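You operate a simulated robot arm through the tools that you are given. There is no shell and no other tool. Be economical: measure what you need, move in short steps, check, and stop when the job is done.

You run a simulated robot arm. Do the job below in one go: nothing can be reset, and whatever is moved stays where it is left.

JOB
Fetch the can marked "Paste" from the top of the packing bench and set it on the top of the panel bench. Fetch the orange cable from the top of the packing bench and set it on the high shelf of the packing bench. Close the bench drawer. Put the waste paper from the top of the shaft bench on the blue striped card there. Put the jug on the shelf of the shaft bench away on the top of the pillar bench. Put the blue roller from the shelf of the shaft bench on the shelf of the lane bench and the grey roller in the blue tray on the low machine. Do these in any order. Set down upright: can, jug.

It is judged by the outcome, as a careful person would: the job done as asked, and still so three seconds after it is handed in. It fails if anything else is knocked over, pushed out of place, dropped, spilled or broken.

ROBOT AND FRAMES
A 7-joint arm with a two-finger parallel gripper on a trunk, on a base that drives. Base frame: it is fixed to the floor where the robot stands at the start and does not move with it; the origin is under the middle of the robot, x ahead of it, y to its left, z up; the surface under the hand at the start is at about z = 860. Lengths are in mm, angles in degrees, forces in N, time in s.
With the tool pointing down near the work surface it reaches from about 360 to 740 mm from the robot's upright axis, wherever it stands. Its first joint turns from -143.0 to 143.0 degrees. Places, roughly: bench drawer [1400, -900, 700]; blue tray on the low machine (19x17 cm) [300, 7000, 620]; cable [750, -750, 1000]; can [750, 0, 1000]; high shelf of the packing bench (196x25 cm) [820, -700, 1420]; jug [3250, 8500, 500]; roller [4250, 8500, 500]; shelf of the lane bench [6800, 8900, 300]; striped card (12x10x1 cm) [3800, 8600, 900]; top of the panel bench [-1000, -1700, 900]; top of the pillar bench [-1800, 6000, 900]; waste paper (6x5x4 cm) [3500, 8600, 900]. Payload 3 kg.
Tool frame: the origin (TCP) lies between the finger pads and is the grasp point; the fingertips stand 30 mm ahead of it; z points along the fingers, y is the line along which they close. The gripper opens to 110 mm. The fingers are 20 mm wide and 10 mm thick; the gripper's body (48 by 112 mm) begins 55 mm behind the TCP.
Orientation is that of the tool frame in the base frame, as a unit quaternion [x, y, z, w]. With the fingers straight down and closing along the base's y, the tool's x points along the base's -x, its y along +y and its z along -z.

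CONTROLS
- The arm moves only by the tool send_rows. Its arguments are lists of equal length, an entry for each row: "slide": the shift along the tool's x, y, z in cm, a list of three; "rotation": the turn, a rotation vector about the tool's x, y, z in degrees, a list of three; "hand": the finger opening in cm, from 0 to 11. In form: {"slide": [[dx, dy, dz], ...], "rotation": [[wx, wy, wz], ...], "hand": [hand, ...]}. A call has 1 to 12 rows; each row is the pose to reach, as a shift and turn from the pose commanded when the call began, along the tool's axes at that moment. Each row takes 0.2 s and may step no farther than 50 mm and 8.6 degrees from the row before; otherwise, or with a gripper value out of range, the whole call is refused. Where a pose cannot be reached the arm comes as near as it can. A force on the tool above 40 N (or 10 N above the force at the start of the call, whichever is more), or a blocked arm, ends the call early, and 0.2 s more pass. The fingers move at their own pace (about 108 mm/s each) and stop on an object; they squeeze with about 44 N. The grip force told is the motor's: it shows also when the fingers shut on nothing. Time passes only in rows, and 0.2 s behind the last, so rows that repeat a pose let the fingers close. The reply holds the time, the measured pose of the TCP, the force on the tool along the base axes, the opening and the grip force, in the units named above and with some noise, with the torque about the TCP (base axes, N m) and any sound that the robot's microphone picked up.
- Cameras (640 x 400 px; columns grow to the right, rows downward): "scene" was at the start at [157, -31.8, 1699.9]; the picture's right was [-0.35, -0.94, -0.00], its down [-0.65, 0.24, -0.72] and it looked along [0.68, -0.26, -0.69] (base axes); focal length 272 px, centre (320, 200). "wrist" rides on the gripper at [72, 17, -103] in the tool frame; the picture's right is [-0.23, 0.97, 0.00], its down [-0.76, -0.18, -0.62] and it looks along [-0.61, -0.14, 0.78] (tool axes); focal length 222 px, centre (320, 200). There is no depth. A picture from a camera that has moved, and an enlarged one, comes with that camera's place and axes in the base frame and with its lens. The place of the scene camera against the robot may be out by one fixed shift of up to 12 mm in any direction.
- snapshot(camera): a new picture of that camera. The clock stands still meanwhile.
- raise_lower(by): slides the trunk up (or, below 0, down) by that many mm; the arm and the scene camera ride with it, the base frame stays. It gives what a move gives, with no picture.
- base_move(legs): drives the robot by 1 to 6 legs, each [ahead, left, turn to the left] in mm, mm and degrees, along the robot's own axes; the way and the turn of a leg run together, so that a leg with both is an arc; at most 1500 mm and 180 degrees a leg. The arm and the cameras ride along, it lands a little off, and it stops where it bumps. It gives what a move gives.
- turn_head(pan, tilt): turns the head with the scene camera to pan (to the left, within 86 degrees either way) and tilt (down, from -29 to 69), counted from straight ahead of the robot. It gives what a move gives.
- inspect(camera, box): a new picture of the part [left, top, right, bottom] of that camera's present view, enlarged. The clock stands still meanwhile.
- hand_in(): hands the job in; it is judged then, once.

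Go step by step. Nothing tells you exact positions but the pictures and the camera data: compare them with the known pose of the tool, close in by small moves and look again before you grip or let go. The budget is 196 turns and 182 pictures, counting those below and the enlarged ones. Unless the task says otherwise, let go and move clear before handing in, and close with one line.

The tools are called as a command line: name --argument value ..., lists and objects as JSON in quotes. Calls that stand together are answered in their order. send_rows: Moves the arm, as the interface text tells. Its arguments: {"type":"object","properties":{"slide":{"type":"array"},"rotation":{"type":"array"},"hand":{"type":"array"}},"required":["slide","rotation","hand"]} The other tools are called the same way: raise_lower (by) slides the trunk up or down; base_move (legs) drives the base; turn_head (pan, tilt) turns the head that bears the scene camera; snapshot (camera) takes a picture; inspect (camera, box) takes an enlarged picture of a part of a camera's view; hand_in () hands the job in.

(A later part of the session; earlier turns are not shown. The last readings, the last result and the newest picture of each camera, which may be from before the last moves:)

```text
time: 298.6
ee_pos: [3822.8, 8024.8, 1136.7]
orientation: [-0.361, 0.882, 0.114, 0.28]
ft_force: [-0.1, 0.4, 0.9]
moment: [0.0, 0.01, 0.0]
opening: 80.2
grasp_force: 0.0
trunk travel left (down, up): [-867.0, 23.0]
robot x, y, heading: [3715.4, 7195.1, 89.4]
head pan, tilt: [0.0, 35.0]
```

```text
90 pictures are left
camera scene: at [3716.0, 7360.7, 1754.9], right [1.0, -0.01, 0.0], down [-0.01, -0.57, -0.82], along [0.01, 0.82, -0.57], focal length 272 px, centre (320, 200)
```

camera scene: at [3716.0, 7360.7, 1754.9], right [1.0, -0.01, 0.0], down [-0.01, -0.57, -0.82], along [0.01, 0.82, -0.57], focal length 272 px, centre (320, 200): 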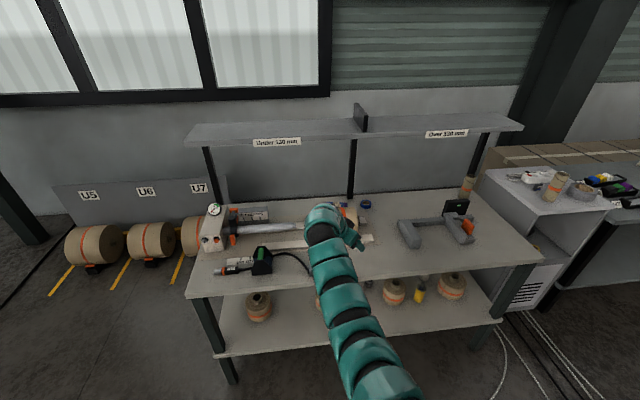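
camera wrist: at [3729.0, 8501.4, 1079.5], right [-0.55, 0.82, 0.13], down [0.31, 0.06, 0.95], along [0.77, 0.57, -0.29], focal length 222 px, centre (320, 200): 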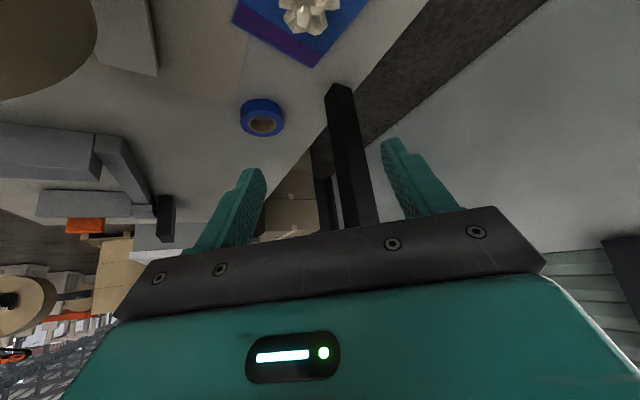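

The hand grazed the upper shelf's underside on that rise; nothing seems moved. Back a little more, then lower the trunk to look at the lower shelf.

inspect --camera "scene" --box '[180, 100, 540, 290]'

base_move --legs '[[-200, 0, 0]]'

raise_lower --by -400

raise_lower --by -250

turn_head --pan 0 --tilt 15

snapshot --camera "scene"

```text
1.78 times, centred on (360, 195) of scene
camera zoom: at [3716.0, 7360.7, 1754.9], right [1.0, -0.01, 0.0], down [-0.01, -0.57, -0.82], along [0.01, 0.82, -0.57], focal length 483 px, centre (249, 209)
```

zoom: 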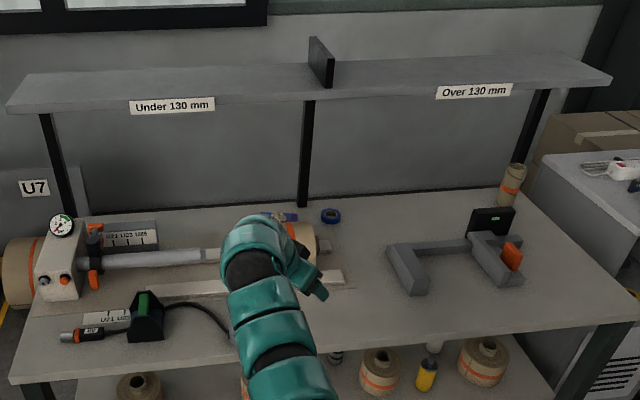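

```text
time: 299.9
ee_pos: [3818.3, 7910.8, 1139.8]
orientation: [-0.363, 0.881, 0.116, 0.28]
ft_force: [0.0, 0.2, 0.5]
moment: [0.04, 0.02, -0.02]
opening: 80.1
grasp_force: 0.2
trunk travel left (down, up): [-867.0, 23.0]
robot x, y, heading: [3714.2, 7083.6, 89.7]
head pan, tilt: [0.0, 35.0]
stopped in leg 1: the robot was blocked; the commanded pose is now the measured one
```

```text
time: 303.7
ee_pos: [3818.2, 7913.5, 737.6]
orientation: [-0.363, 0.881, 0.115, 0.28]
ft_force: [-0.9, 0.3, 0.6]
moment: [0.01, 0.01, 0.01]
opening: 80.0
grasp_force: 0.0
trunk travel left (down, up): [-467.0, 423.0]
robot x, y, heading: [3713.5, 7082.9, 89.9]
head pan, tilt: [0.0, 35.0]
```

```text
time: 306.3
ee_pos: [3818.0, 7913.5, 486.8]
orientation: [-0.364, 0.881, 0.115, 0.281]
ft_force: [-0.2, -0.7, -0.1]
moment: [-0.02, 0.01, 0.0]
opening: 80.0
grasp_force: 0.0
trunk travel left (down, up): [-217.0, 673.0]
robot x, y, heading: [3714.6, 7084.6, 89.7]
head pan, tilt: [0.0, 35.0]
```

```text
time: 307.1
ee_pos: [3817.7, 7913.9, 487.3]
orientation: [-0.364, 0.881, 0.115, 0.281]
ft_force: [-0.2, -0.1, 0.3]
moment: [-0.02, 0.02, 0.01]
opening: 80.3
grasp_force: 0.1
trunk travel left (down, up): [-217.0, 673.0]
robot x, y, heading: [3713.9, 7078.3, 89.7]
head pan, tilt: [0.0, 15.0]
```

```text
88 pictures are left
camera scene: at [3714.3, 7254.3, 1136.8], right [1.0, -0.01, 0.0], down [0.0, -0.26, -0.97], along [0.01, 0.97, -0.26], focal length 272 px, centre (320, 200)
```

scene: 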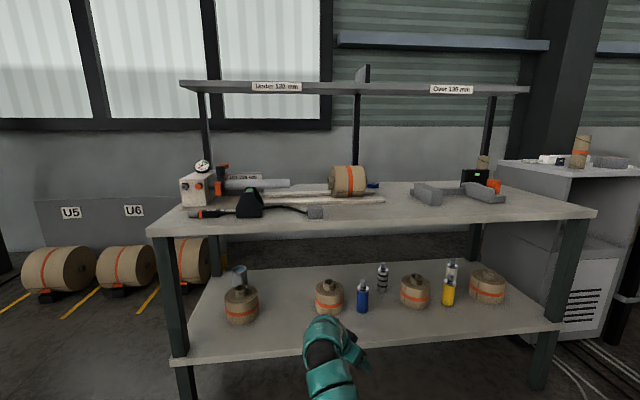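

The base touched the cart behind and stopped; I'll stay clear of it. Enlarge the lower shelf.

inspect --camera "scene" --box '[210, 250, 390, 350]'

inspect --camera "scene" --box '[350, 250, 530, 350]'

turn_head --pan -86 --tilt 50

snapshot --camera "scene"

```text
3.56 times, centred on (300, 300) of scene
camera zoom: at [3714.3, 7254.3, 1136.8], right [1.0, -0.01, 0.0], down [0.0, -0.26, -0.97], along [0.01, 0.97, -0.26], focal length 966 px, centre (391, -156)
```

zoom: 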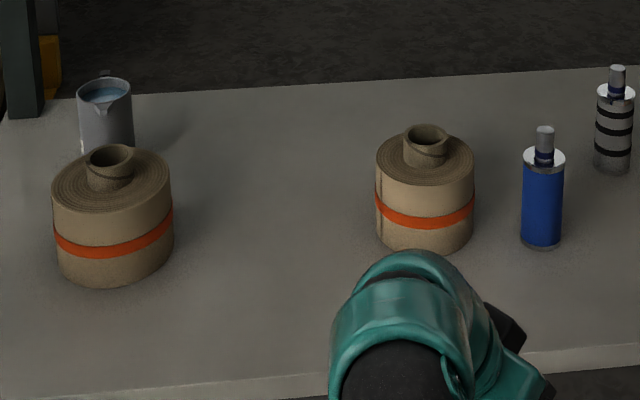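

```text
3.56 times, centred on (440, 300) of scene
camera zoom: at [3714.3, 7254.3, 1136.8], right [1.0, -0.01, 0.0], down [0.0, -0.26, -0.97], along [0.01, 0.97, -0.26], focal length 966 px, centre (-107, -156)
```

zoom: 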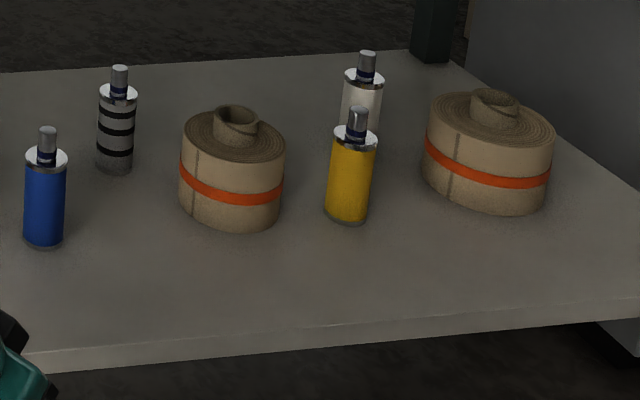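

```text
time: 308.7
ee_pos: [3818.5, 7912.8, 486.8]
orientation: [-0.363, 0.881, 0.114, 0.281]
ft_force: [-0.4, -0.5, 0.8]
moment: [0.0, -0.02, 0.03]
opening: 79.7
grasp_force: 0.1
trunk travel left (down, up): [-217.0, 673.0]
robot x, y, heading: [3712.0, 7082.3, 89.6]
head pan, tilt: [-85.9, 50.0]
```

```text
85 pictures are left
camera scene: at [3790.4, 7165.8, 1083.2], right [0.06, -1.0, 0.0], down [-0.76, -0.05, -0.64], along [0.64, 0.04, -0.77], focal length 272 px, centre (320, 200)
```

scene: 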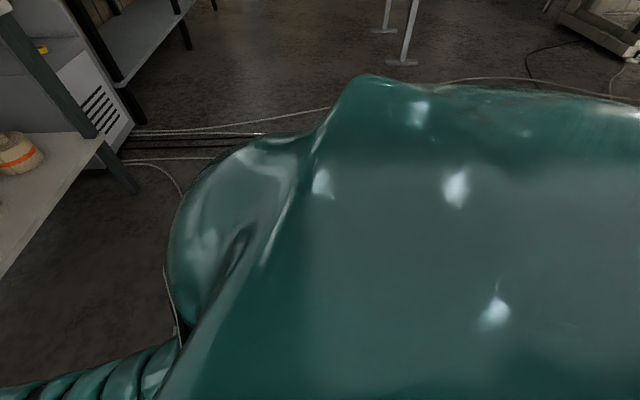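

On the lower shelf (z≈335): blue roller near (3915, 8300), a grey black-banded roller near (4047, 8468), yellow and white ones, and the jug near (3316, 8500). I'll pose the tool low at 60° pitch and approach the blue roller.

send_rows --slide '[[2.1, -0.5, -1.5], [4.2, -0.9, -3], [6.3, -1.4, -4.5], [8.4, -1.9, -5.9], [10.5, -2.4, -7.4], [12.6, -2.8, -8.9], [14.7, -3.3, -10.4], [14.7, -3.3, -10.4]]' --rotation '[[-4.8, -3.3, -4.4], [-9.7, -6.7, -8.7], [-14.5, -10, -13.1], [-19.3, -13.4, -17.5], [-24.1, -16.7, -21.9], [-29, -20.1, -26.2], [-33.8, -23.4, -30.6], [-33.8, -23.4, -30.6]]' --hand '[9, 9, 9, 9, 9, 9, 9, 9]'

base_move --legs '[[330, 0, 0.4], [0, -200, 0]]'

snapshot --camera "wrist"

```text
time: 310.5
ee_pos: [3713.1, 7763.2, 488.4]
orientation: [0.612, -0.612, -0.355, -0.354]
ft_force: [-0.6, -0.5, 0.2]
moment: [0.01, -0.01, 0.04]
opening: 90.0
grasp_force: 0.0
trunk travel left (down, up): [-217.0, 673.0]
robot x, y, heading: [3711.5, 7081.0, 89.5]
head pan, tilt: [-85.9, 50.0]
```

```text
time: 313.9
ee_pos: [3906.7, 8096.2, 488.6]
orientation: [0.616, -0.608, -0.357, -0.351]
ft_force: [0.1, 0.0, -0.5]
moment: [-0.01, -0.03, 0.01]
opening: 89.8
grasp_force: 0.0
trunk travel left (down, up): [-217.0, 673.0]
robot x, y, heading: [3919.4, 7415.1, 90.5]
head pan, tilt: [-85.9, 50.0]
```

```text
84 pictures are left
camera wrist: at [3892.7, 7970.2, 477.8], right [-0.98, 0.1, 0.2], down [0.18, -0.16, 0.97], along [0.13, 0.98, 0.13], focal length 222 px, centre (320, 200)
```

wrist: 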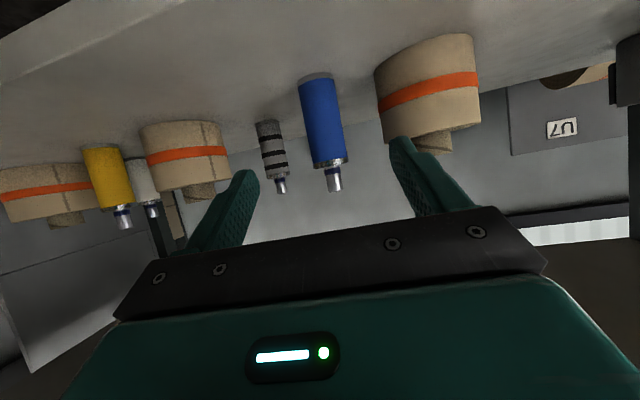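

Blue roller at about (3909, 8300), body z 350–470. Lower the trunk 70 and drive in 110, then check.

raise_lower --by -72

send_rows --slide '[[0, 0, 0]]' --rotation '[[0, 0, 0]]' --hand '[7.8]'

base_move --legs '[[120, 0, 0]]'

snapshot --camera "wrist"

```text
time: 315.0
ee_pos: [3907.5, 8096.2, 416.0]
orientation: [0.617, -0.608, -0.357, -0.35]
ft_force: [-0.3, -0.7, -0.1]
moment: [-0.01, 0.05, -0.01]
opening: 90.2
grasp_force: 0.1
trunk travel left (down, up): [-145.0, 745.0]
robot x, y, heading: [3913.2, 7418.2, 90.3]
head pan, tilt: [-85.9, 50.0]
```

```text
time: 315.4
ee_pos: [3906.7, 8095.5, 416.4]
orientation: [0.617, -0.608, -0.357, -0.349]
ft_force: [0.5, 1.0, 0.5]
moment: [0.02, -0.01, -0.03]
opening: 78.1
grasp_force: 0.0
trunk travel left (down, up): [-145.0, 745.0]
robot x, y, heading: [3913.8, 7418.9, 90.4]
head pan, tilt: [-85.9, 50.0]
```

```text
time: 316.7
ee_pos: [3906.4, 8215.4, 416.6]
orientation: [0.617, -0.608, -0.357, -0.35]
ft_force: [-0.9, 0.2, 0.2]
moment: [-0.04, -0.04, 0.02]
opening: 77.7
grasp_force: 0.1
trunk travel left (down, up): [-145.0, 745.0]
robot x, y, heading: [3916.0, 7536.6, 90.1]
head pan, tilt: [-85.9, 50.0]
```

```text
83 pictures are left
camera wrist: at [3891.8, 8089.7, 405.9], right [-0.98, 0.1, 0.2], down [0.18, -0.16, 0.97], along [0.13, 0.98, 0.13], focal length 222 px, centre (320, 200)
```

wrist: 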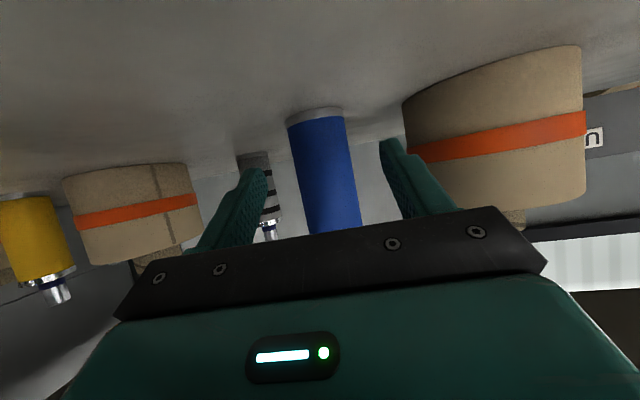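

Aligned; 25 mm clearance to the paper roll. Drive the last 82 mm and grip.

base_move --legs '[[82, 0, 0]]'

snapshot --camera "wrist"

```text
time: 317.7
ee_pos: [3905.6, 8297.6, 416.3]
orientation: [0.617, -0.607, -0.357, -0.35]
ft_force: [0.3, 0.1, 0.4]
moment: [-0.01, -0.01, 0.01]
opening: 77.9
grasp_force: 0.0
trunk travel left (down, up): [-145.0, 745.0]
robot x, y, heading: [3914.3, 7619.8, 90.1]
head pan, tilt: [-85.9, 50.0]
```

```text
82 pictures are left
camera wrist: at [3891.3, 8171.2, 405.9], right [-0.98, 0.1, 0.2], down [0.18, -0.16, 0.97], along [0.13, 0.98, 0.13], focal length 222 px, centre (320, 200)
```

wrist: 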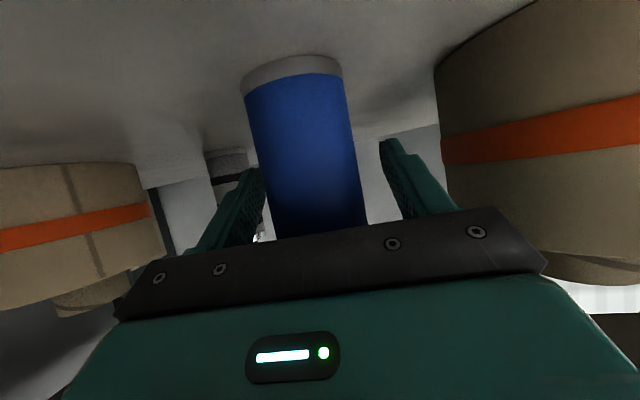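

send_rows --slide '[[0, 0, 0], [0, 0, 0], [0, 0, 0], [0, 0, 0]]' --rotation '[[0, 0, 0], [0, 0, 0], [0, 0, 0], [0, 0, 0]]' --hand '[6, 4, 3, 3]'

raise_lower --by 60

snapshot --camera "wrist"

```text
time: 318.7
ee_pos: [3906.1, 8298.6, 417.0]
orientation: [0.617, -0.608, -0.357, -0.35]
ft_force: [3.4, 2.9, 1.1]
moment: [0.12, -0.05, -0.05]
opening: 48.3
grasp_force: 43.8
trunk travel left (down, up): [-145.0, 745.0]
robot x, y, heading: [3914.8, 7615.6, 90.3]
head pan, tilt: [-85.9, 50.0]
```

```text
time: 319.7
ee_pos: [3905.4, 8297.4, 475.6]
orientation: [0.617, -0.609, -0.356, -0.35]
ft_force: [-0.1, -1.1, -3.2]
moment: [0.07, 0.01, 0.01]
opening: 48.5
grasp_force: 43.9
trunk travel left (down, up): [-205.0, 685.0]
robot x, y, heading: [3912.1, 7616.9, 90.4]
head pan, tilt: [-85.9, 50.0]
```

```text
81 pictures are left
camera wrist: at [3891.3, 8171.3, 465.5], right [-0.98, 0.1, 0.2], down [0.18, -0.16, 0.97], along [0.13, 0.98, 0.13], focal length 222 px, centre (320, 200)
```

wrist: 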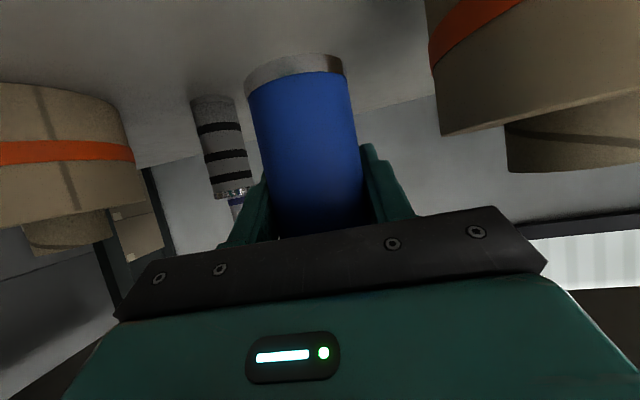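

Blue roller held. Back out and turn right to look toward the lane bench.

base_move --legs '[[-230, 0, 0], [0, 0, -60]]'

turn_head --pan -30 --tilt 20

snapshot --camera "scene"

turn_head --pan 15 --tilt 15

snapshot --camera "scene"

```text
time: 324.1
ee_pos: [4509.2, 7721.5, 475.6]
orientation: [-0.22, 0.838, 0.127, 0.483]
ft_force: [-0.1, -0.5, -3.8]
moment: [0.01, -0.02, -0.01]
opening: 48.1
grasp_force: 44.1
trunk travel left (down, up): [-205.0, 685.0]
robot x, y, heading: [3914.9, 7390.2, 28.9]
head pan, tilt: [-85.9, 50.0]
```

```text
time: 325.4
ee_pos: [4508.9, 7720.0, 475.6]
orientation: [-0.22, 0.838, 0.128, 0.482]
ft_force: [0.5, -0.7, -3.2]
moment: [0.01, -0.02, -0.03]
opening: 47.9
grasp_force: 43.9
trunk travel left (down, up): [-205.0, 685.0]
robot x, y, heading: [3915.9, 7388.1, 29.0]
head pan, tilt: [-30.0, 20.0]
```

```text
80 pictures are left
camera scene: at [4079.6, 7421.2, 1116.7], right [-0.02, -1.0, 0.0], down [-0.34, 0.01, -0.94], along [0.94, -0.02, -0.34], focal length 272 px, centre (320, 200)
```

scene: 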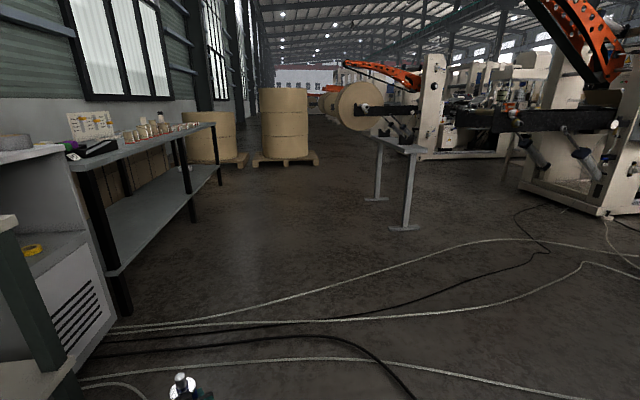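

```text
time: 326.5
ee_pos: [4509.1, 7720.7, 475.3]
orientation: [-0.221, 0.838, 0.129, 0.482]
ft_force: [0.3, 0.4, -3.0]
moment: [0.04, -0.03, 0.03]
opening: 48.0
grasp_force: 43.9
trunk travel left (down, up): [-205.0, 685.0]
robot x, y, heading: [3918.3, 7387.2, 29.1]
head pan, tilt: [15.0, 15.0]
```

```text
79 pictures are left
camera scene: at [4053.8, 7487.7, 1124.9], right [0.69, -0.72, 0.0], down [-0.19, -0.18, -0.97], along [0.7, 0.67, -0.26], focal length 272 px, centre (320, 200)
```

scene: 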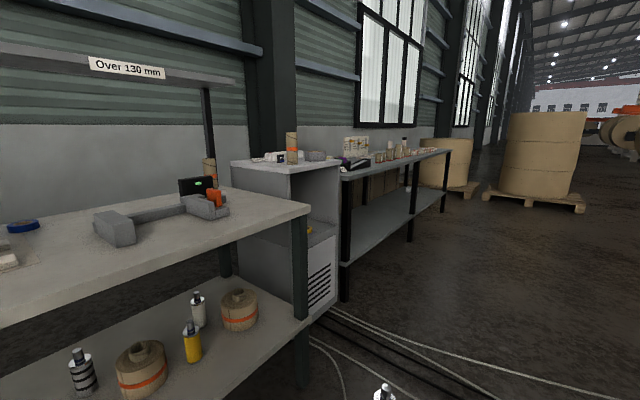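

The lane bench with an empty low shelf is to the right (shelf z≈295, front edge near y≈8580 at x=6000). Drive there.

base_move --legs '[[0, 0, -29], [1400, 0, 0], [680, 0, 0], [0, 0, 90], [450, 0, 0]]'

turn_head --pan 0 --tilt 30

snapshot --camera "scene"

snapshot --camera "wrist"

```text
time: 344.5
ee_pos: [6006.8, 8530.1, 476.3]
orientation: [0.615, -0.61, -0.355, -0.351]
ft_force: [1.0, -0.3, -3.8]
moment: [0.02, 0.01, -0.01]
opening: 48.1
grasp_force: 44.0
trunk travel left (down, up): [-205.0, 685.0]
robot x, y, heading: [6014.2, 7851.4, 90.0]
head pan, tilt: [15.0, 15.0]
```

```text
time: 345.2
ee_pos: [6006.2, 8531.2, 476.0]
orientation: [0.615, -0.61, -0.355, -0.351]
ft_force: [0.0, 0.7, -3.7]
moment: [0.05, -0.01, -0.03]
opening: 48.2
grasp_force: 44.0
trunk travel left (down, up): [-205.0, 685.0]
robot x, y, heading: [6010.8, 7850.1, 90.1]
head pan, tilt: [0.0, 30.0]
```

```text
78 pictures are left
camera scene: at [6011.9, 8019.1, 1100.7], right [1.0, 0.0, 0.0], down [0.0, -0.5, -0.87], along [0.0, 0.87, -0.5], focal length 272 px, centre (320, 200)
```

scene: 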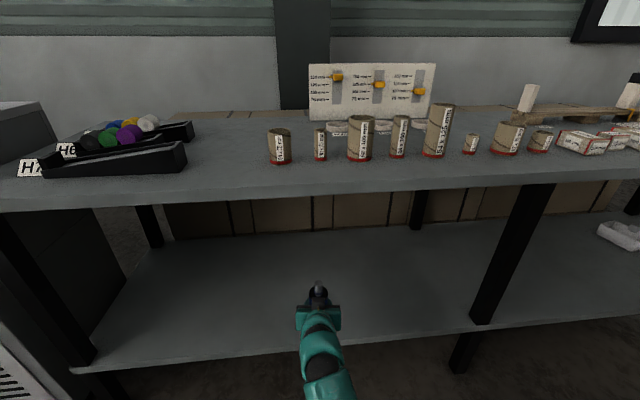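

```text
77 pictures are left
camera wrist: at [5991.4, 8404.9, 465.6], right [-0.97, 0.1, 0.2], down [0.18, -0.16, 0.97], along [0.13, 0.98, 0.13], focal length 222 px, centre (320, 200)
```

wrist: 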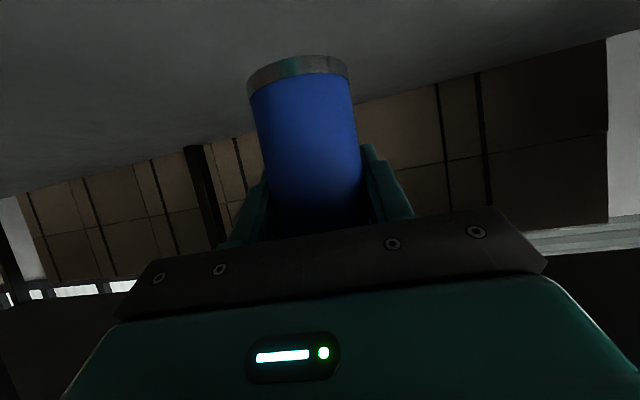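

The low shelf is empty and wide. Drive in 160 and lower.

base_move --legs '[[160, 0, 0]]'

raise_lower --by -85

snapshot --camera "wrist"

snapshot --camera "scene"

```text
time: 346.6
ee_pos: [6003.8, 8689.2, 475.9]
orientation: [0.616, -0.608, -0.357, -0.35]
ft_force: [-0.2, 0.0, -3.6]
moment: [0.04, 0.01, 0.04]
opening: 48.1
grasp_force: 43.8
trunk travel left (down, up): [-205.0, 685.0]
robot x, y, heading: [6009.8, 8009.6, 90.1]
head pan, tilt: [0.0, 30.0]
```

```text
time: 347.9
ee_pos: [6008.3, 8692.6, 395.7]
orientation: [0.613, -0.61, -0.356, -0.353]
ft_force: [-0.2, 0.8, -2.1]
moment: [-0.01, 0.01, 0.03]
opening: 48.0
grasp_force: 43.8
trunk travel left (down, up): [-120.0, 770.0]
robot x, y, heading: [6010.3, 8008.2, 90.0]
head pan, tilt: [0.0, 30.0]
```

```text
76 pictures are left
camera wrist: at [5993.7, 8567.1, 384.1], right [-0.97, 0.11, 0.2], down [0.18, -0.16, 0.97], along [0.14, 0.98, 0.14], focal length 222 px, centre (320, 200)
```

wrist: 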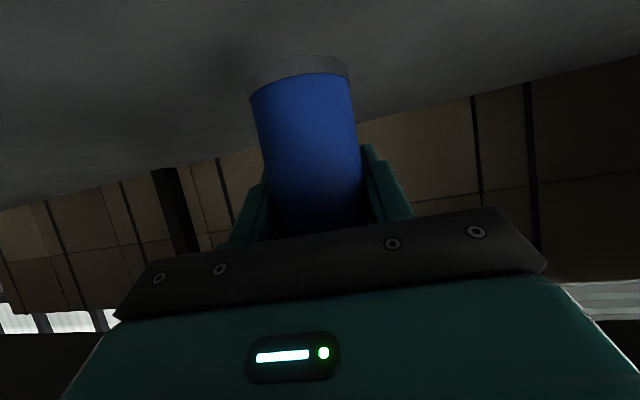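

```text
75 pictures are left
camera scene: at [6015.2, 8180.5, 1017.9], right [1.0, 0.0, 0.0], down [0.0, -0.5, -0.86], along [-0.01, 0.86, -0.5], focal length 272 px, centre (320, 200)
```

scene: 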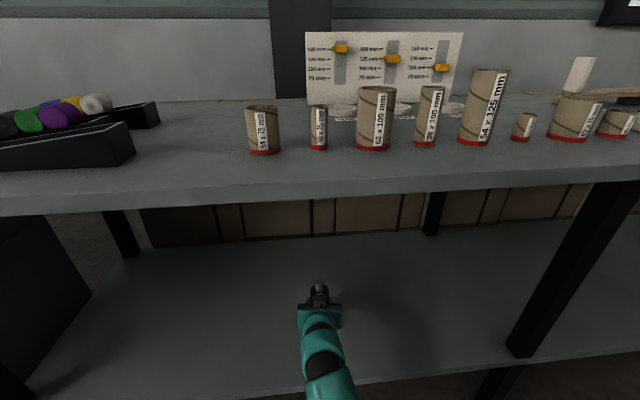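

The arm deflected slightly on the last lowering, so I'll lower the rest with the arm itself in small steps.

send_rows --slide '[[0.43, 0, 0.25], [0.87, 0, 0.5], [1.3, 0, 0.75], [1.73, 0, 1], [2.17, 0, 1.25], [2.17, 0, 1.25]]' --rotation '[[0, 0, 0], [0, 0, 0], [0, 0, 0], [0, 0, 0], [0, 0, 0], [0, 0, 0]]' --hand '[3, 3, 3, 3, 3, 3]'

```text
time: 349.2
ee_pos: [6020.7, 8702.1, 372.8]
orientation: [0.609, -0.608, -0.351, -0.368]
ft_force: [-0.9, 0.1, -2.7]
moment: [0.04, 0.01, 0.03]
opening: 48.2
grasp_force: 44.1
trunk travel left (down, up): [-120.0, 770.0]
robot x, y, heading: [6012.3, 8011.2, 90.3]
head pan, tilt: [0.0, 30.0]
```

turn_head --pan 0 --tilt 60

snapshot --camera "scene"

snapshot --camera "wrist"

```text
time: 350.2
ee_pos: [6022.5, 8700.9, 371.0]
orientation: [0.612, -0.607, -0.35, -0.368]
ft_force: [0.2, -0.8, -3.7]
moment: [0.03, 0.02, -0.04]
opening: 47.9
grasp_force: 43.4
trunk travel left (down, up): [-120.0, 770.0]
robot x, y, heading: [6010.8, 8009.1, 90.1]
head pan, tilt: [0.0, 60.0]
```

```text
74 pictures are left
camera scene: at [6018.6, 8164.3, 973.3], right [1.0, 0.0, -0.01], down [0.0, -0.87, -0.49], along [-0.01, 0.49, -0.87], focal length 272 px, centre (320, 200)
```

scene: 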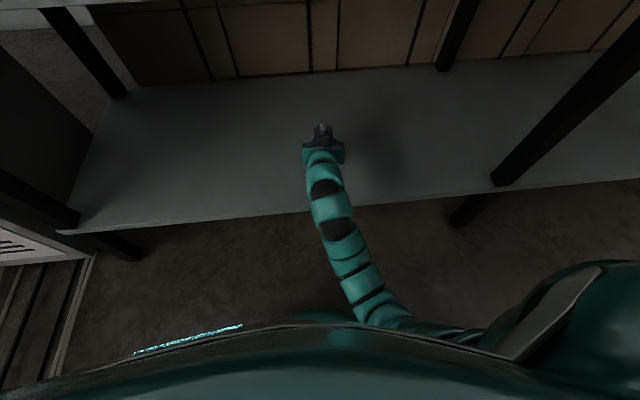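

```text
73 pictures are left
camera wrist: at [6005.4, 8575.7, 357.3], right [-0.98, 0.12, 0.17], down [0.15, -0.18, 0.97], along [0.15, 0.98, 0.16], focal length 222 px, centre (320, 200)
```

wrist: 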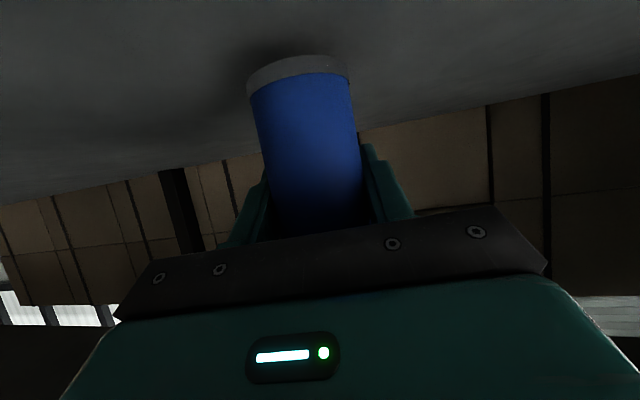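

The elbow rests on the robot's own base when the trunk is this low. Raise the trunk 60 and lower the hand with the arm instead.

raise_lower --by 80

send_rows --slide '[[2, 0, 1], [4, 0, 2], [5.8, 0, 3], [5.8, 0, 3]]' --rotation '[[0, 0, 0], [0, 0, 0], [0, 0, 0], [0, 0, 0]]' --hand '[3, 3, 3, 3]'

snapshot --camera "wrist"

```text
time: 351.4
ee_pos: [6004.6, 8687.5, 445.7]
orientation: [0.617, -0.609, -0.355, -0.349]
ft_force: [0.2, -0.4, -3.9]
moment: [0.03, 0.0, -0.01]
opening: 48.2
grasp_force: 43.7
trunk travel left (down, up): [-200.0, 690.0]
robot x, y, heading: [6014.0, 8010.0, 90.0]
head pan, tilt: [0.0, 60.0]
```

```text
time: 352.4
ee_pos: [6005.4, 8687.3, 381.0]
orientation: [0.617, -0.608, -0.356, -0.35]
ft_force: [-1.1, 0.7, -4.1]
moment: [0.01, 0.03, -0.02]
opening: 48.1
grasp_force: 44.1
trunk travel left (down, up): [-200.0, 690.0]
robot x, y, heading: [6009.5, 8005.4, 90.4]
head pan, tilt: [0.0, 60.0]
```

```text
72 pictures are left
camera wrist: at [5989.3, 8560.9, 370.0], right [-0.97, 0.1, 0.2], down [0.18, -0.16, 0.97], along [0.13, 0.98, 0.13], focal length 222 px, centre (320, 200)
```

wrist: 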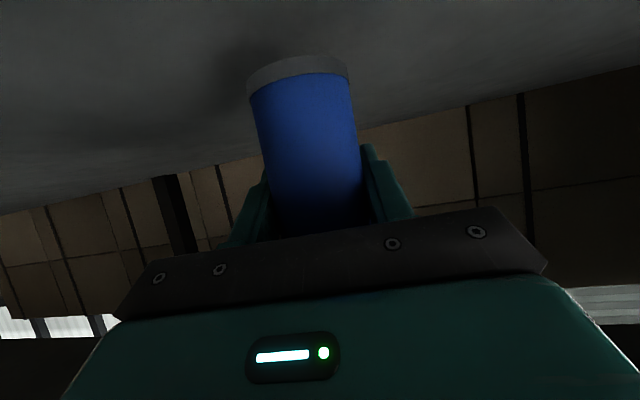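

send_rows --slide '[[0.35, 0, 0.2], [0.7, 0, 0.4], [1.04, 0, 0.6], [1.4, 0, 0.8], [1.4, 0, 0.8]]' --rotation '[[0, 0, 0], [0, 0, 0], [0, 0, 0], [0, 0, 0], [0, 0, 0]]' --hand '[3, 3, 3, 3, 3]'

send_rows --slide '[[0.26, 0, 0.15], [0.52, 0, 0.3], [0.78, 0, 0.45], [1.04, 0, 0.6], [1.3, 0, 0.75]]' --rotation '[[0, 0, 0], [0, 0, 0], [0, 0, 0], [0, 0, 0], [0, 0, 0]]' --hand '[3, 3, 3, 3, 3]'

snapshot --camera "wrist"

```text
time: 353.6
ee_pos: [6003.9, 8686.4, 362.9]
orientation: [0.616, -0.609, -0.356, -0.351]
ft_force: [-0.1, 0.5, -3.6]
moment: [0.05, 0.0, -0.01]
opening: 48.3
grasp_force: 43.9
trunk travel left (down, up): [-200.0, 690.0]
robot x, y, heading: [6010.9, 8009.1, 90.1]
head pan, tilt: [0.0, 60.0]
```

```text
time: 354.9
ee_pos: [6004.2, 8686.7, 357.2]
orientation: [0.614, -0.605, -0.362, -0.354]
ft_force: [0.0, -10.5, 16.8]
moment: [-0.55, -0.47, -0.21]
opening: 47.9
grasp_force: 43.8
trunk travel left (down, up): [-200.0, 690.0]
robot x, y, heading: [6012.6, 8009.6, 90.2]
head pan, tilt: [0.0, 60.0]
stopped in row 5: the force on the tool passed its limit at 41 N (the readings are from after the stop); the commanded pose is now the measured one
```

```text
71 pictures are left
camera wrist: at [5988.8, 8560.8, 344.2], right [-0.97, 0.1, 0.2], down [0.18, -0.17, 0.97], along [0.13, 0.98, 0.15], focal length 222 px, centre (320, 200)
```

wrist: 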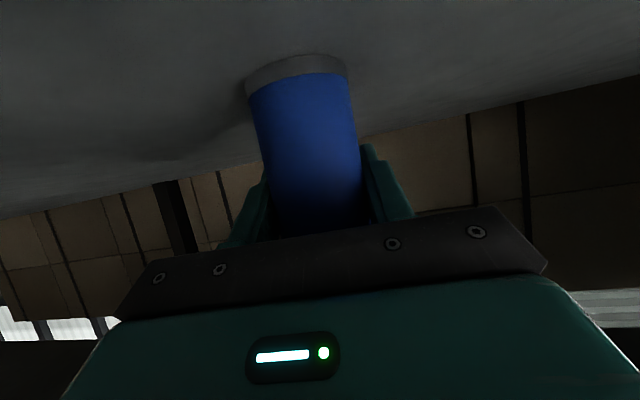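

Contact. Ease up 2 mm, open, and back out.

send_rows --slide '[[-0.17, 0, -0.1], [-0.17, 0, -0.1], [-0.17, 0, -0.1], [-0.17, 0, -0.1], [-0.17, 0, -0.1]]' --rotation '[[0, 0, 0], [0, 0, 0], [0, 0, 0], [0, 0, 0], [0, 0, 0]]' --hand '[3, 5, 6, 7.5, 8]'

base_move --legs '[[-250, 0, 0]]'

snapshot --camera "wrist"

```text
time: 356.1
ee_pos: [6004.6, 8686.9, 354.7]
orientation: [0.615, -0.607, -0.36, -0.352]
ft_force: [0.2, -0.3, 0.3]
moment: [0.0, -0.03, -0.01]
opening: 79.8
grasp_force: 0.0
trunk travel left (down, up): [-200.0, 690.0]
robot x, y, heading: [6012.3, 8008.6, 90.1]
head pan, tilt: [0.0, 60.0]
```

```text
time: 357.9
ee_pos: [6006.3, 8437.7, 354.8]
orientation: [0.613, -0.609, -0.359, -0.353]
ft_force: [0.5, 0.3, 0.2]
moment: [0.01, -0.01, 0.01]
opening: 79.9
grasp_force: 0.1
trunk travel left (down, up): [-200.0, 690.0]
robot x, y, heading: [6010.4, 7765.4, 89.8]
head pan, tilt: [0.0, 60.0]
```

```text
70 pictures are left
camera wrist: at [5991.6, 8312.3, 343.6], right [-0.97, 0.1, 0.2], down [0.18, -0.17, 0.97], along [0.13, 0.98, 0.14], focal length 222 px, centre (320, 200)
```

wrist: 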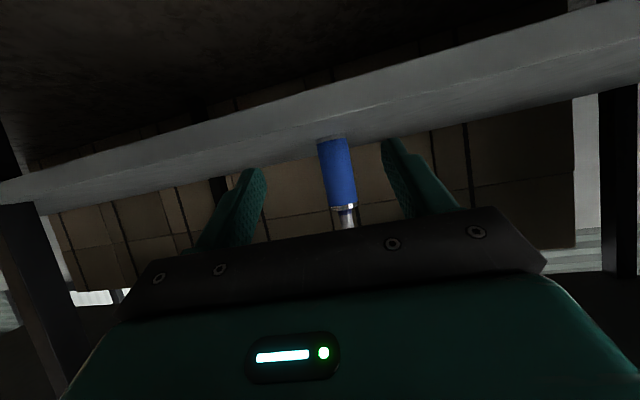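

Blue roller stands on the lane bench shelf. Return to the shaft bench by strafing left along y≈7330, for the grey banded roller.

base_move --legs '[[-435, 0, 0], [0, 1450, 0], [0, 880, 0], [0, 0, -25]]'

turn_head --pan 0 --tilt 20

snapshot --camera "scene"

```text
time: 372.9
ee_pos: [3980.3, 7970.1, 355.5]
orientation: [-0.463, 0.729, 0.271, 0.424]
ft_force: [0.4, 0.3, 0.6]
moment: [-0.01, -0.02, 0.02]
opening: 80.0
grasp_force: 0.1
trunk travel left (down, up): [-200.0, 690.0]
robot x, y, heading: [3694.2, 7358.3, 64.5]
head pan, tilt: [0.0, 60.0]
```

```text
time: 373.9
ee_pos: [3979.0, 7970.3, 356.0]
orientation: [-0.464, 0.729, 0.272, 0.424]
ft_force: [0.0, -0.3, -1.4]
moment: [0.01, -0.01, -0.03]
opening: 79.9
grasp_force: 0.0
trunk travel left (down, up): [-200.0, 690.0]
robot x, y, heading: [3694.1, 7350.8, 64.3]
head pan, tilt: [0.0, 20.0]
```

```text
69 pictures are left
camera scene: at [3768.4, 7510.4, 1111.7], right [0.9, -0.43, 0.0], down [-0.15, -0.31, -0.94], along [0.4, 0.85, -0.34], focal length 272 px, centre (320, 200)
```

scene: 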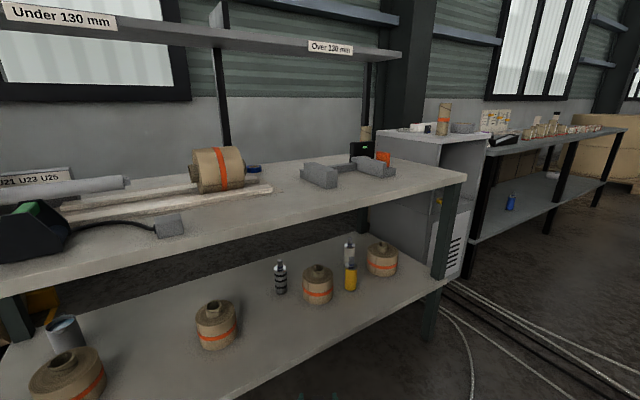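

Grey banded roller near (4030, 8440). Shift left to the approach line between the paper rolls, raise to grip height and move in.

raise_lower --by 60

base_move --legs '[[0, 166, 0], [260, 0, 0]]'

snapshot --camera "wrist"

```text
time: 374.9
ee_pos: [3980.7, 7969.9, 414.8]
orientation: [-0.463, 0.729, 0.272, 0.424]
ft_force: [-0.6, 0.6, 0.5]
moment: [0.01, -0.04, 0.02]
opening: 79.9
grasp_force: 0.1
trunk travel left (down, up): [-260.0, 630.0]
robot x, y, heading: [3689.9, 7359.4, 64.6]
head pan, tilt: [0.0, 20.0]
```

```text
time: 377.8
ee_pos: [3943.1, 8269.2, 415.9]
orientation: [-0.463, 0.729, 0.272, 0.425]
ft_force: [-0.5, -0.5, -0.5]
moment: [0.01, 0.02, 0.0]
opening: 80.0
grasp_force: 0.0
trunk travel left (down, up): [-260.0, 630.0]
robot x, y, heading: [3656.4, 7656.0, 64.4]
head pan, tilt: [0.0, 20.0]
```

```text
68 pictures are left
camera wrist: at [3874.2, 8162.8, 403.6], right [-0.83, 0.51, 0.2], down [0.09, -0.23, 0.97], along [0.54, 0.83, 0.14], focal length 222 px, centre (320, 200)
```

wrist: 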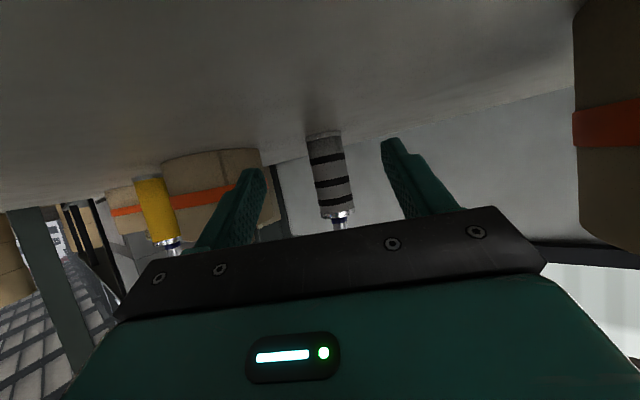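

Aligned within a few mm. Extend the arm forward 150 and check.

send_rows --slide '[[-1.9, 0, 3.25], [-3.75, 0, 6.5], [-5.6, 0, 9.75], [-7.5, 0, 13], [-7.5, 0, 13]]' --rotation '[[0, 0, 0], [0, 0, 0], [0, 0, 0], [0, 0, 0], [0, 0, 0]]' --hand '[8, 8, 8, 8, 8]'

snapshot --camera "wrist"

```text
time: 379.0
ee_pos: [4006.1, 8405.7, 416.6]
orientation: [-0.463, 0.729, 0.272, 0.425]
ft_force: [0.0, -0.6, 0.2]
moment: [0.01, 0.02, 0.0]
opening: 79.8
grasp_force: 0.1
trunk travel left (down, up): [-260.0, 630.0]
robot x, y, heading: [3650.7, 7654.8, 64.5]
head pan, tilt: [0.0, 20.0]
```

```text
67 pictures are left
camera wrist: at [3937.6, 8299.5, 405.0], right [-0.83, 0.51, 0.2], down [0.09, -0.23, 0.97], along [0.54, 0.83, 0.14], focal length 222 px, centre (320, 200)
```

wrist: 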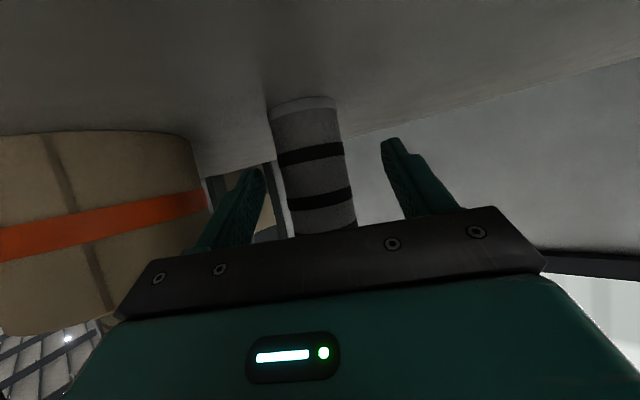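

send_rows --slide '[[-1.1, 0, 1.9], [-2.15, 0, 3.7], [-2.15, 0, 3.7], [-2.15, 0, 3.7], [-2.15, 0, 3.7], [-2.15, 0, 3.7]]' --rotation '[[0, 0, 0], [0, 0, 0], [0, 0, 0], [0, 0, 0], [0, 0, 0], [0, 0, 0]]' --hand '[8, 8, 6, 4, 3, 3]'

raise_lower --by 60

snapshot --camera "wrist"

```text
time: 380.4
ee_pos: [4024.3, 8444.4, 416.7]
orientation: [-0.462, 0.729, 0.271, 0.425]
ft_force: [4.5, -0.3, 2.3]
moment: [-0.09, -0.35, 0.03]
opening: 49.2
grasp_force: 43.9
trunk travel left (down, up): [-260.0, 630.0]
robot x, y, heading: [3655.0, 7653.0, 64.4]
head pan, tilt: [0.0, 20.0]
```

```text
time: 381.4
ee_pos: [4024.9, 8444.8, 474.9]
orientation: [-0.463, 0.73, 0.271, 0.424]
ft_force: [0.4, 0.1, -3.0]
moment: [0.01, -0.02, -0.02]
opening: 49.0
grasp_force: 44.1
trunk travel left (down, up): [-320.0, 570.0]
robot x, y, heading: [3652.0, 7658.0, 64.3]
head pan, tilt: [0.0, 20.0]
```

```text
66 pictures are left
camera wrist: at [3956.0, 8337.8, 464.4], right [-0.83, 0.51, 0.2], down [0.09, -0.23, 0.97], along [0.54, 0.83, 0.14], focal length 222 px, centre (320, 200)
```

wrist: 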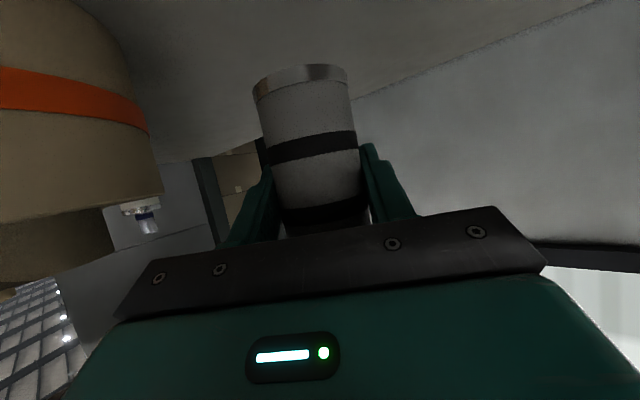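

Held and lifted. Let me check the other pale roller's colour to be sure this one is "grey".

inspect --camera "scene" --box '[240, 220, 440, 345]'

```text
3.20 times, centred on (340, 282) of scene
camera zoom: at [3729.5, 7810.8, 1231.7], right [0.9, -0.43, 0.0], down [-0.15, -0.31, -0.94], along [0.41, 0.85, -0.34], focal length 869 px, centre (256, -64)
```

zoom: 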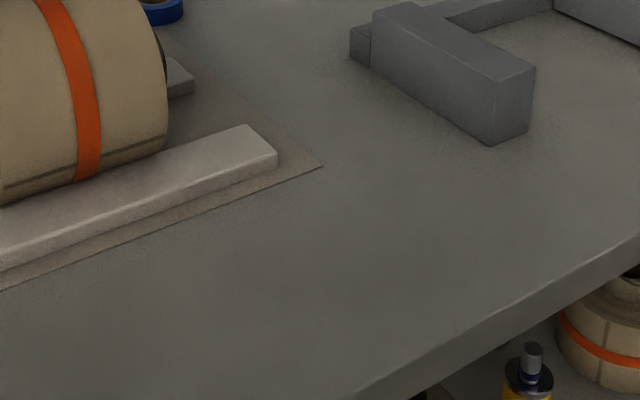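

It's the only grey one (the other pale roller is cream-white). Back straight out, retract the arm, and turn toward the low machine.

base_move --legs '[[-450, 0, 0]]'

send_rows --slide '[[2, 0, -3.46], [4, 0, -6.9], [6, 0, -10.4], [8, 0, -13.9], [9.6, 0, -16.6]]' --rotation '[[0, 0, 0], [0, 0, 0], [0, 0, 0], [0, 0, 0], [0, 0, 0]]' --hand '[3, 3, 3, 3, 3]'

base_move --legs '[[0, 0, 116], [1400, 0, 0]]'

raise_lower --by 400

snapshot --camera "scene"

```text
time: 384.1
ee_pos: [3827.2, 8040.1, 477.3]
orientation: [-0.465, 0.728, 0.272, 0.423]
ft_force: [-0.3, 0.5, -3.1]
moment: [0.0, 0.03, 0.02]
opening: 48.8
grasp_force: 44.0
trunk travel left (down, up): [-320.0, 570.0]
robot x, y, heading: [3460.6, 7251.4, 64.7]
head pan, tilt: [0.0, 20.0]
```

```text
time: 385.3
ee_pos: [3745.1, 7865.9, 473.1]
orientation: [-0.464, 0.728, 0.273, 0.424]
ft_force: [0.6, -0.8, -3.0]
moment: [0.02, -0.04, -0.02]
opening: 48.9
grasp_force: 43.8
trunk travel left (down, up): [-320.0, 570.0]
robot x, y, heading: [3459.2, 7252.6, 64.6]
head pan, tilt: [0.0, 20.0]
```

```text
time: 397.1
ee_pos: [1362.5, 7288.5, 472.9]
orientation: [0.864, -0.005, -0.503, -0.001]
ft_force: [0.0, -0.2, -3.6]
moment: [0.01, -0.01, -0.04]
opening: 49.0
grasp_force: 43.9
trunk travel left (down, up): [-320.0, 570.0]
robot x, y, heading: [2038.6, 7280.3, 179.0]
head pan, tilt: [0.0, 20.0]
```

```text
time: 401.0
ee_pos: [1363.9, 7288.1, 871.6]
orientation: [0.864, -0.005, -0.504, -0.001]
ft_force: [0.2, -0.1, -3.0]
moment: [-0.01, -0.02, 0.02]
opening: 48.7
grasp_force: 43.9
trunk travel left (down, up): [-720.0, 170.0]
robot x, y, heading: [2042.6, 7282.7, 178.9]
head pan, tilt: [0.0, 20.0]
```

```text
64 pictures are left
camera scene: at [1867.6, 7284.5, 1631.7], right [0.02, 1.0, 0.0], down [0.34, -0.01, -0.94], along [-0.94, 0.02, -0.34], focal length 272 px, centre (320, 200)
```

scene: 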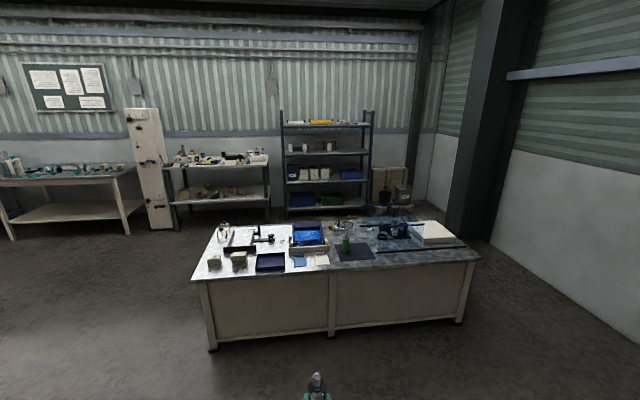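

inspect --camera "scene" --box '[190, 205, 350, 305]'

inspect --camera "scene" --box '[160, 130, 300, 215]'

```text
4.00 times, centred on (270, 255) of scene
camera zoom: at [1867.6, 7284.5, 1631.7], right [0.02, 1.0, 0.0], down [0.34, -0.01, -0.94], along [-0.94, 0.02, -0.34], focal length 1086 px, centre (520, -20)
```

zoom: 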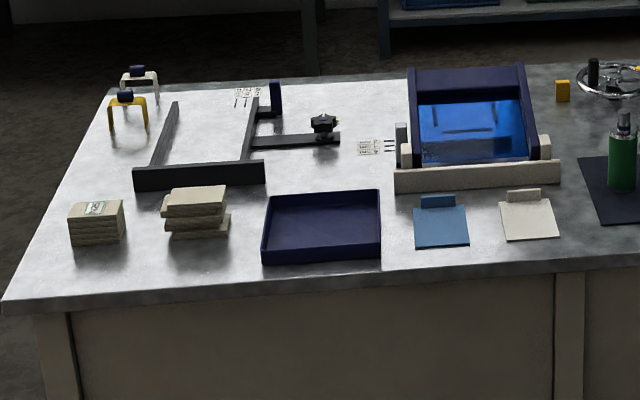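

```text
4.57 times, centred on (230, 172) of scene
camera zoom: at [1867.6, 7284.5, 1631.7], right [0.02, 1.0, 0.0], down [0.34, -0.01, -0.94], along [-0.94, 0.02, -0.34], focal length 1242 px, centre (731, 326)
```

zoom: 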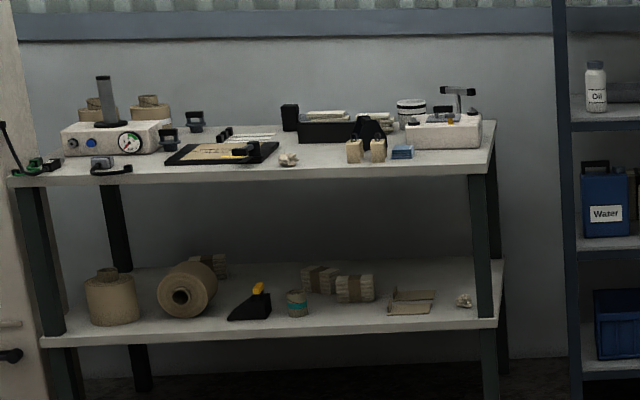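

The navy-blue tray is near (280, 6985). Drive to about 200 mm short and look.

base_move --legs '[[600, 300, 0], [330, 0, 1]]'

turn_head --pan 0 --tilt 45

snapshot --camera "scene"

snapshot --camera "wrist"

```text
time: 406.5
ee_pos: [425.3, 7002.3, 871.8]
orientation: [0.864, 0.0, -0.503, 0.002]
ft_force: [0.0, -0.3, -3.8]
moment: [-0.02, -0.03, -0.05]
opening: 48.7
grasp_force: 43.9
trunk travel left (down, up): [-720.0, 170.0]
robot x, y, heading: [1101.6, 7004.0, 179.4]
head pan, tilt: [0.0, 20.0]
```

```text
time: 407.4
ee_pos: [425.7, 7001.5, 872.3]
orientation: [0.864, -0.001, -0.504, 0.002]
ft_force: [0.4, 0.3, -2.9]
moment: [0.0, 0.01, -0.03]
opening: 48.8
grasp_force: 43.8
trunk travel left (down, up): [-720.0, 170.0]
robot x, y, heading: [1107.7, 7000.8, 179.6]
head pan, tilt: [0.0, 45.0]
```

```text
61 pictures are left
camera scene: at [941.5, 7002.5, 1593.1], right [0.01, 1.0, 0.0], down [0.71, -0.01, -0.71], along [-0.71, 0.01, -0.71], focal length 272 px, centre (320, 200)
```

scene: 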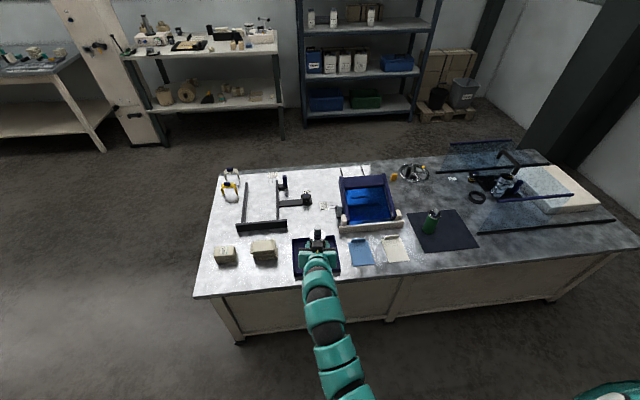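

```text
60 pictures are left
camera wrist: at [551.6, 6985.2, 861.0], right [-0.11, -0.97, 0.2], down [0.17, 0.18, 0.97], along [-0.98, 0.14, 0.14], focal length 222 px, centre (320, 200)
```

wrist: 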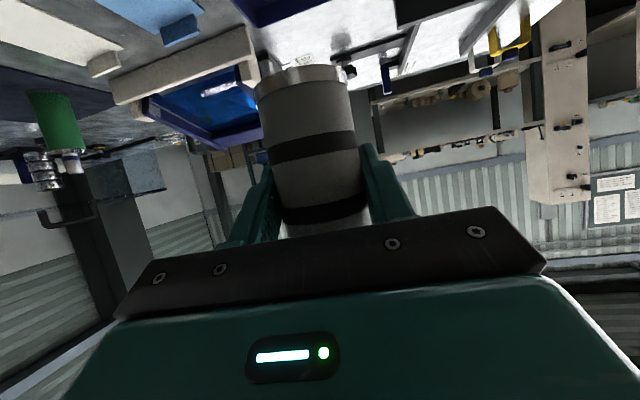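

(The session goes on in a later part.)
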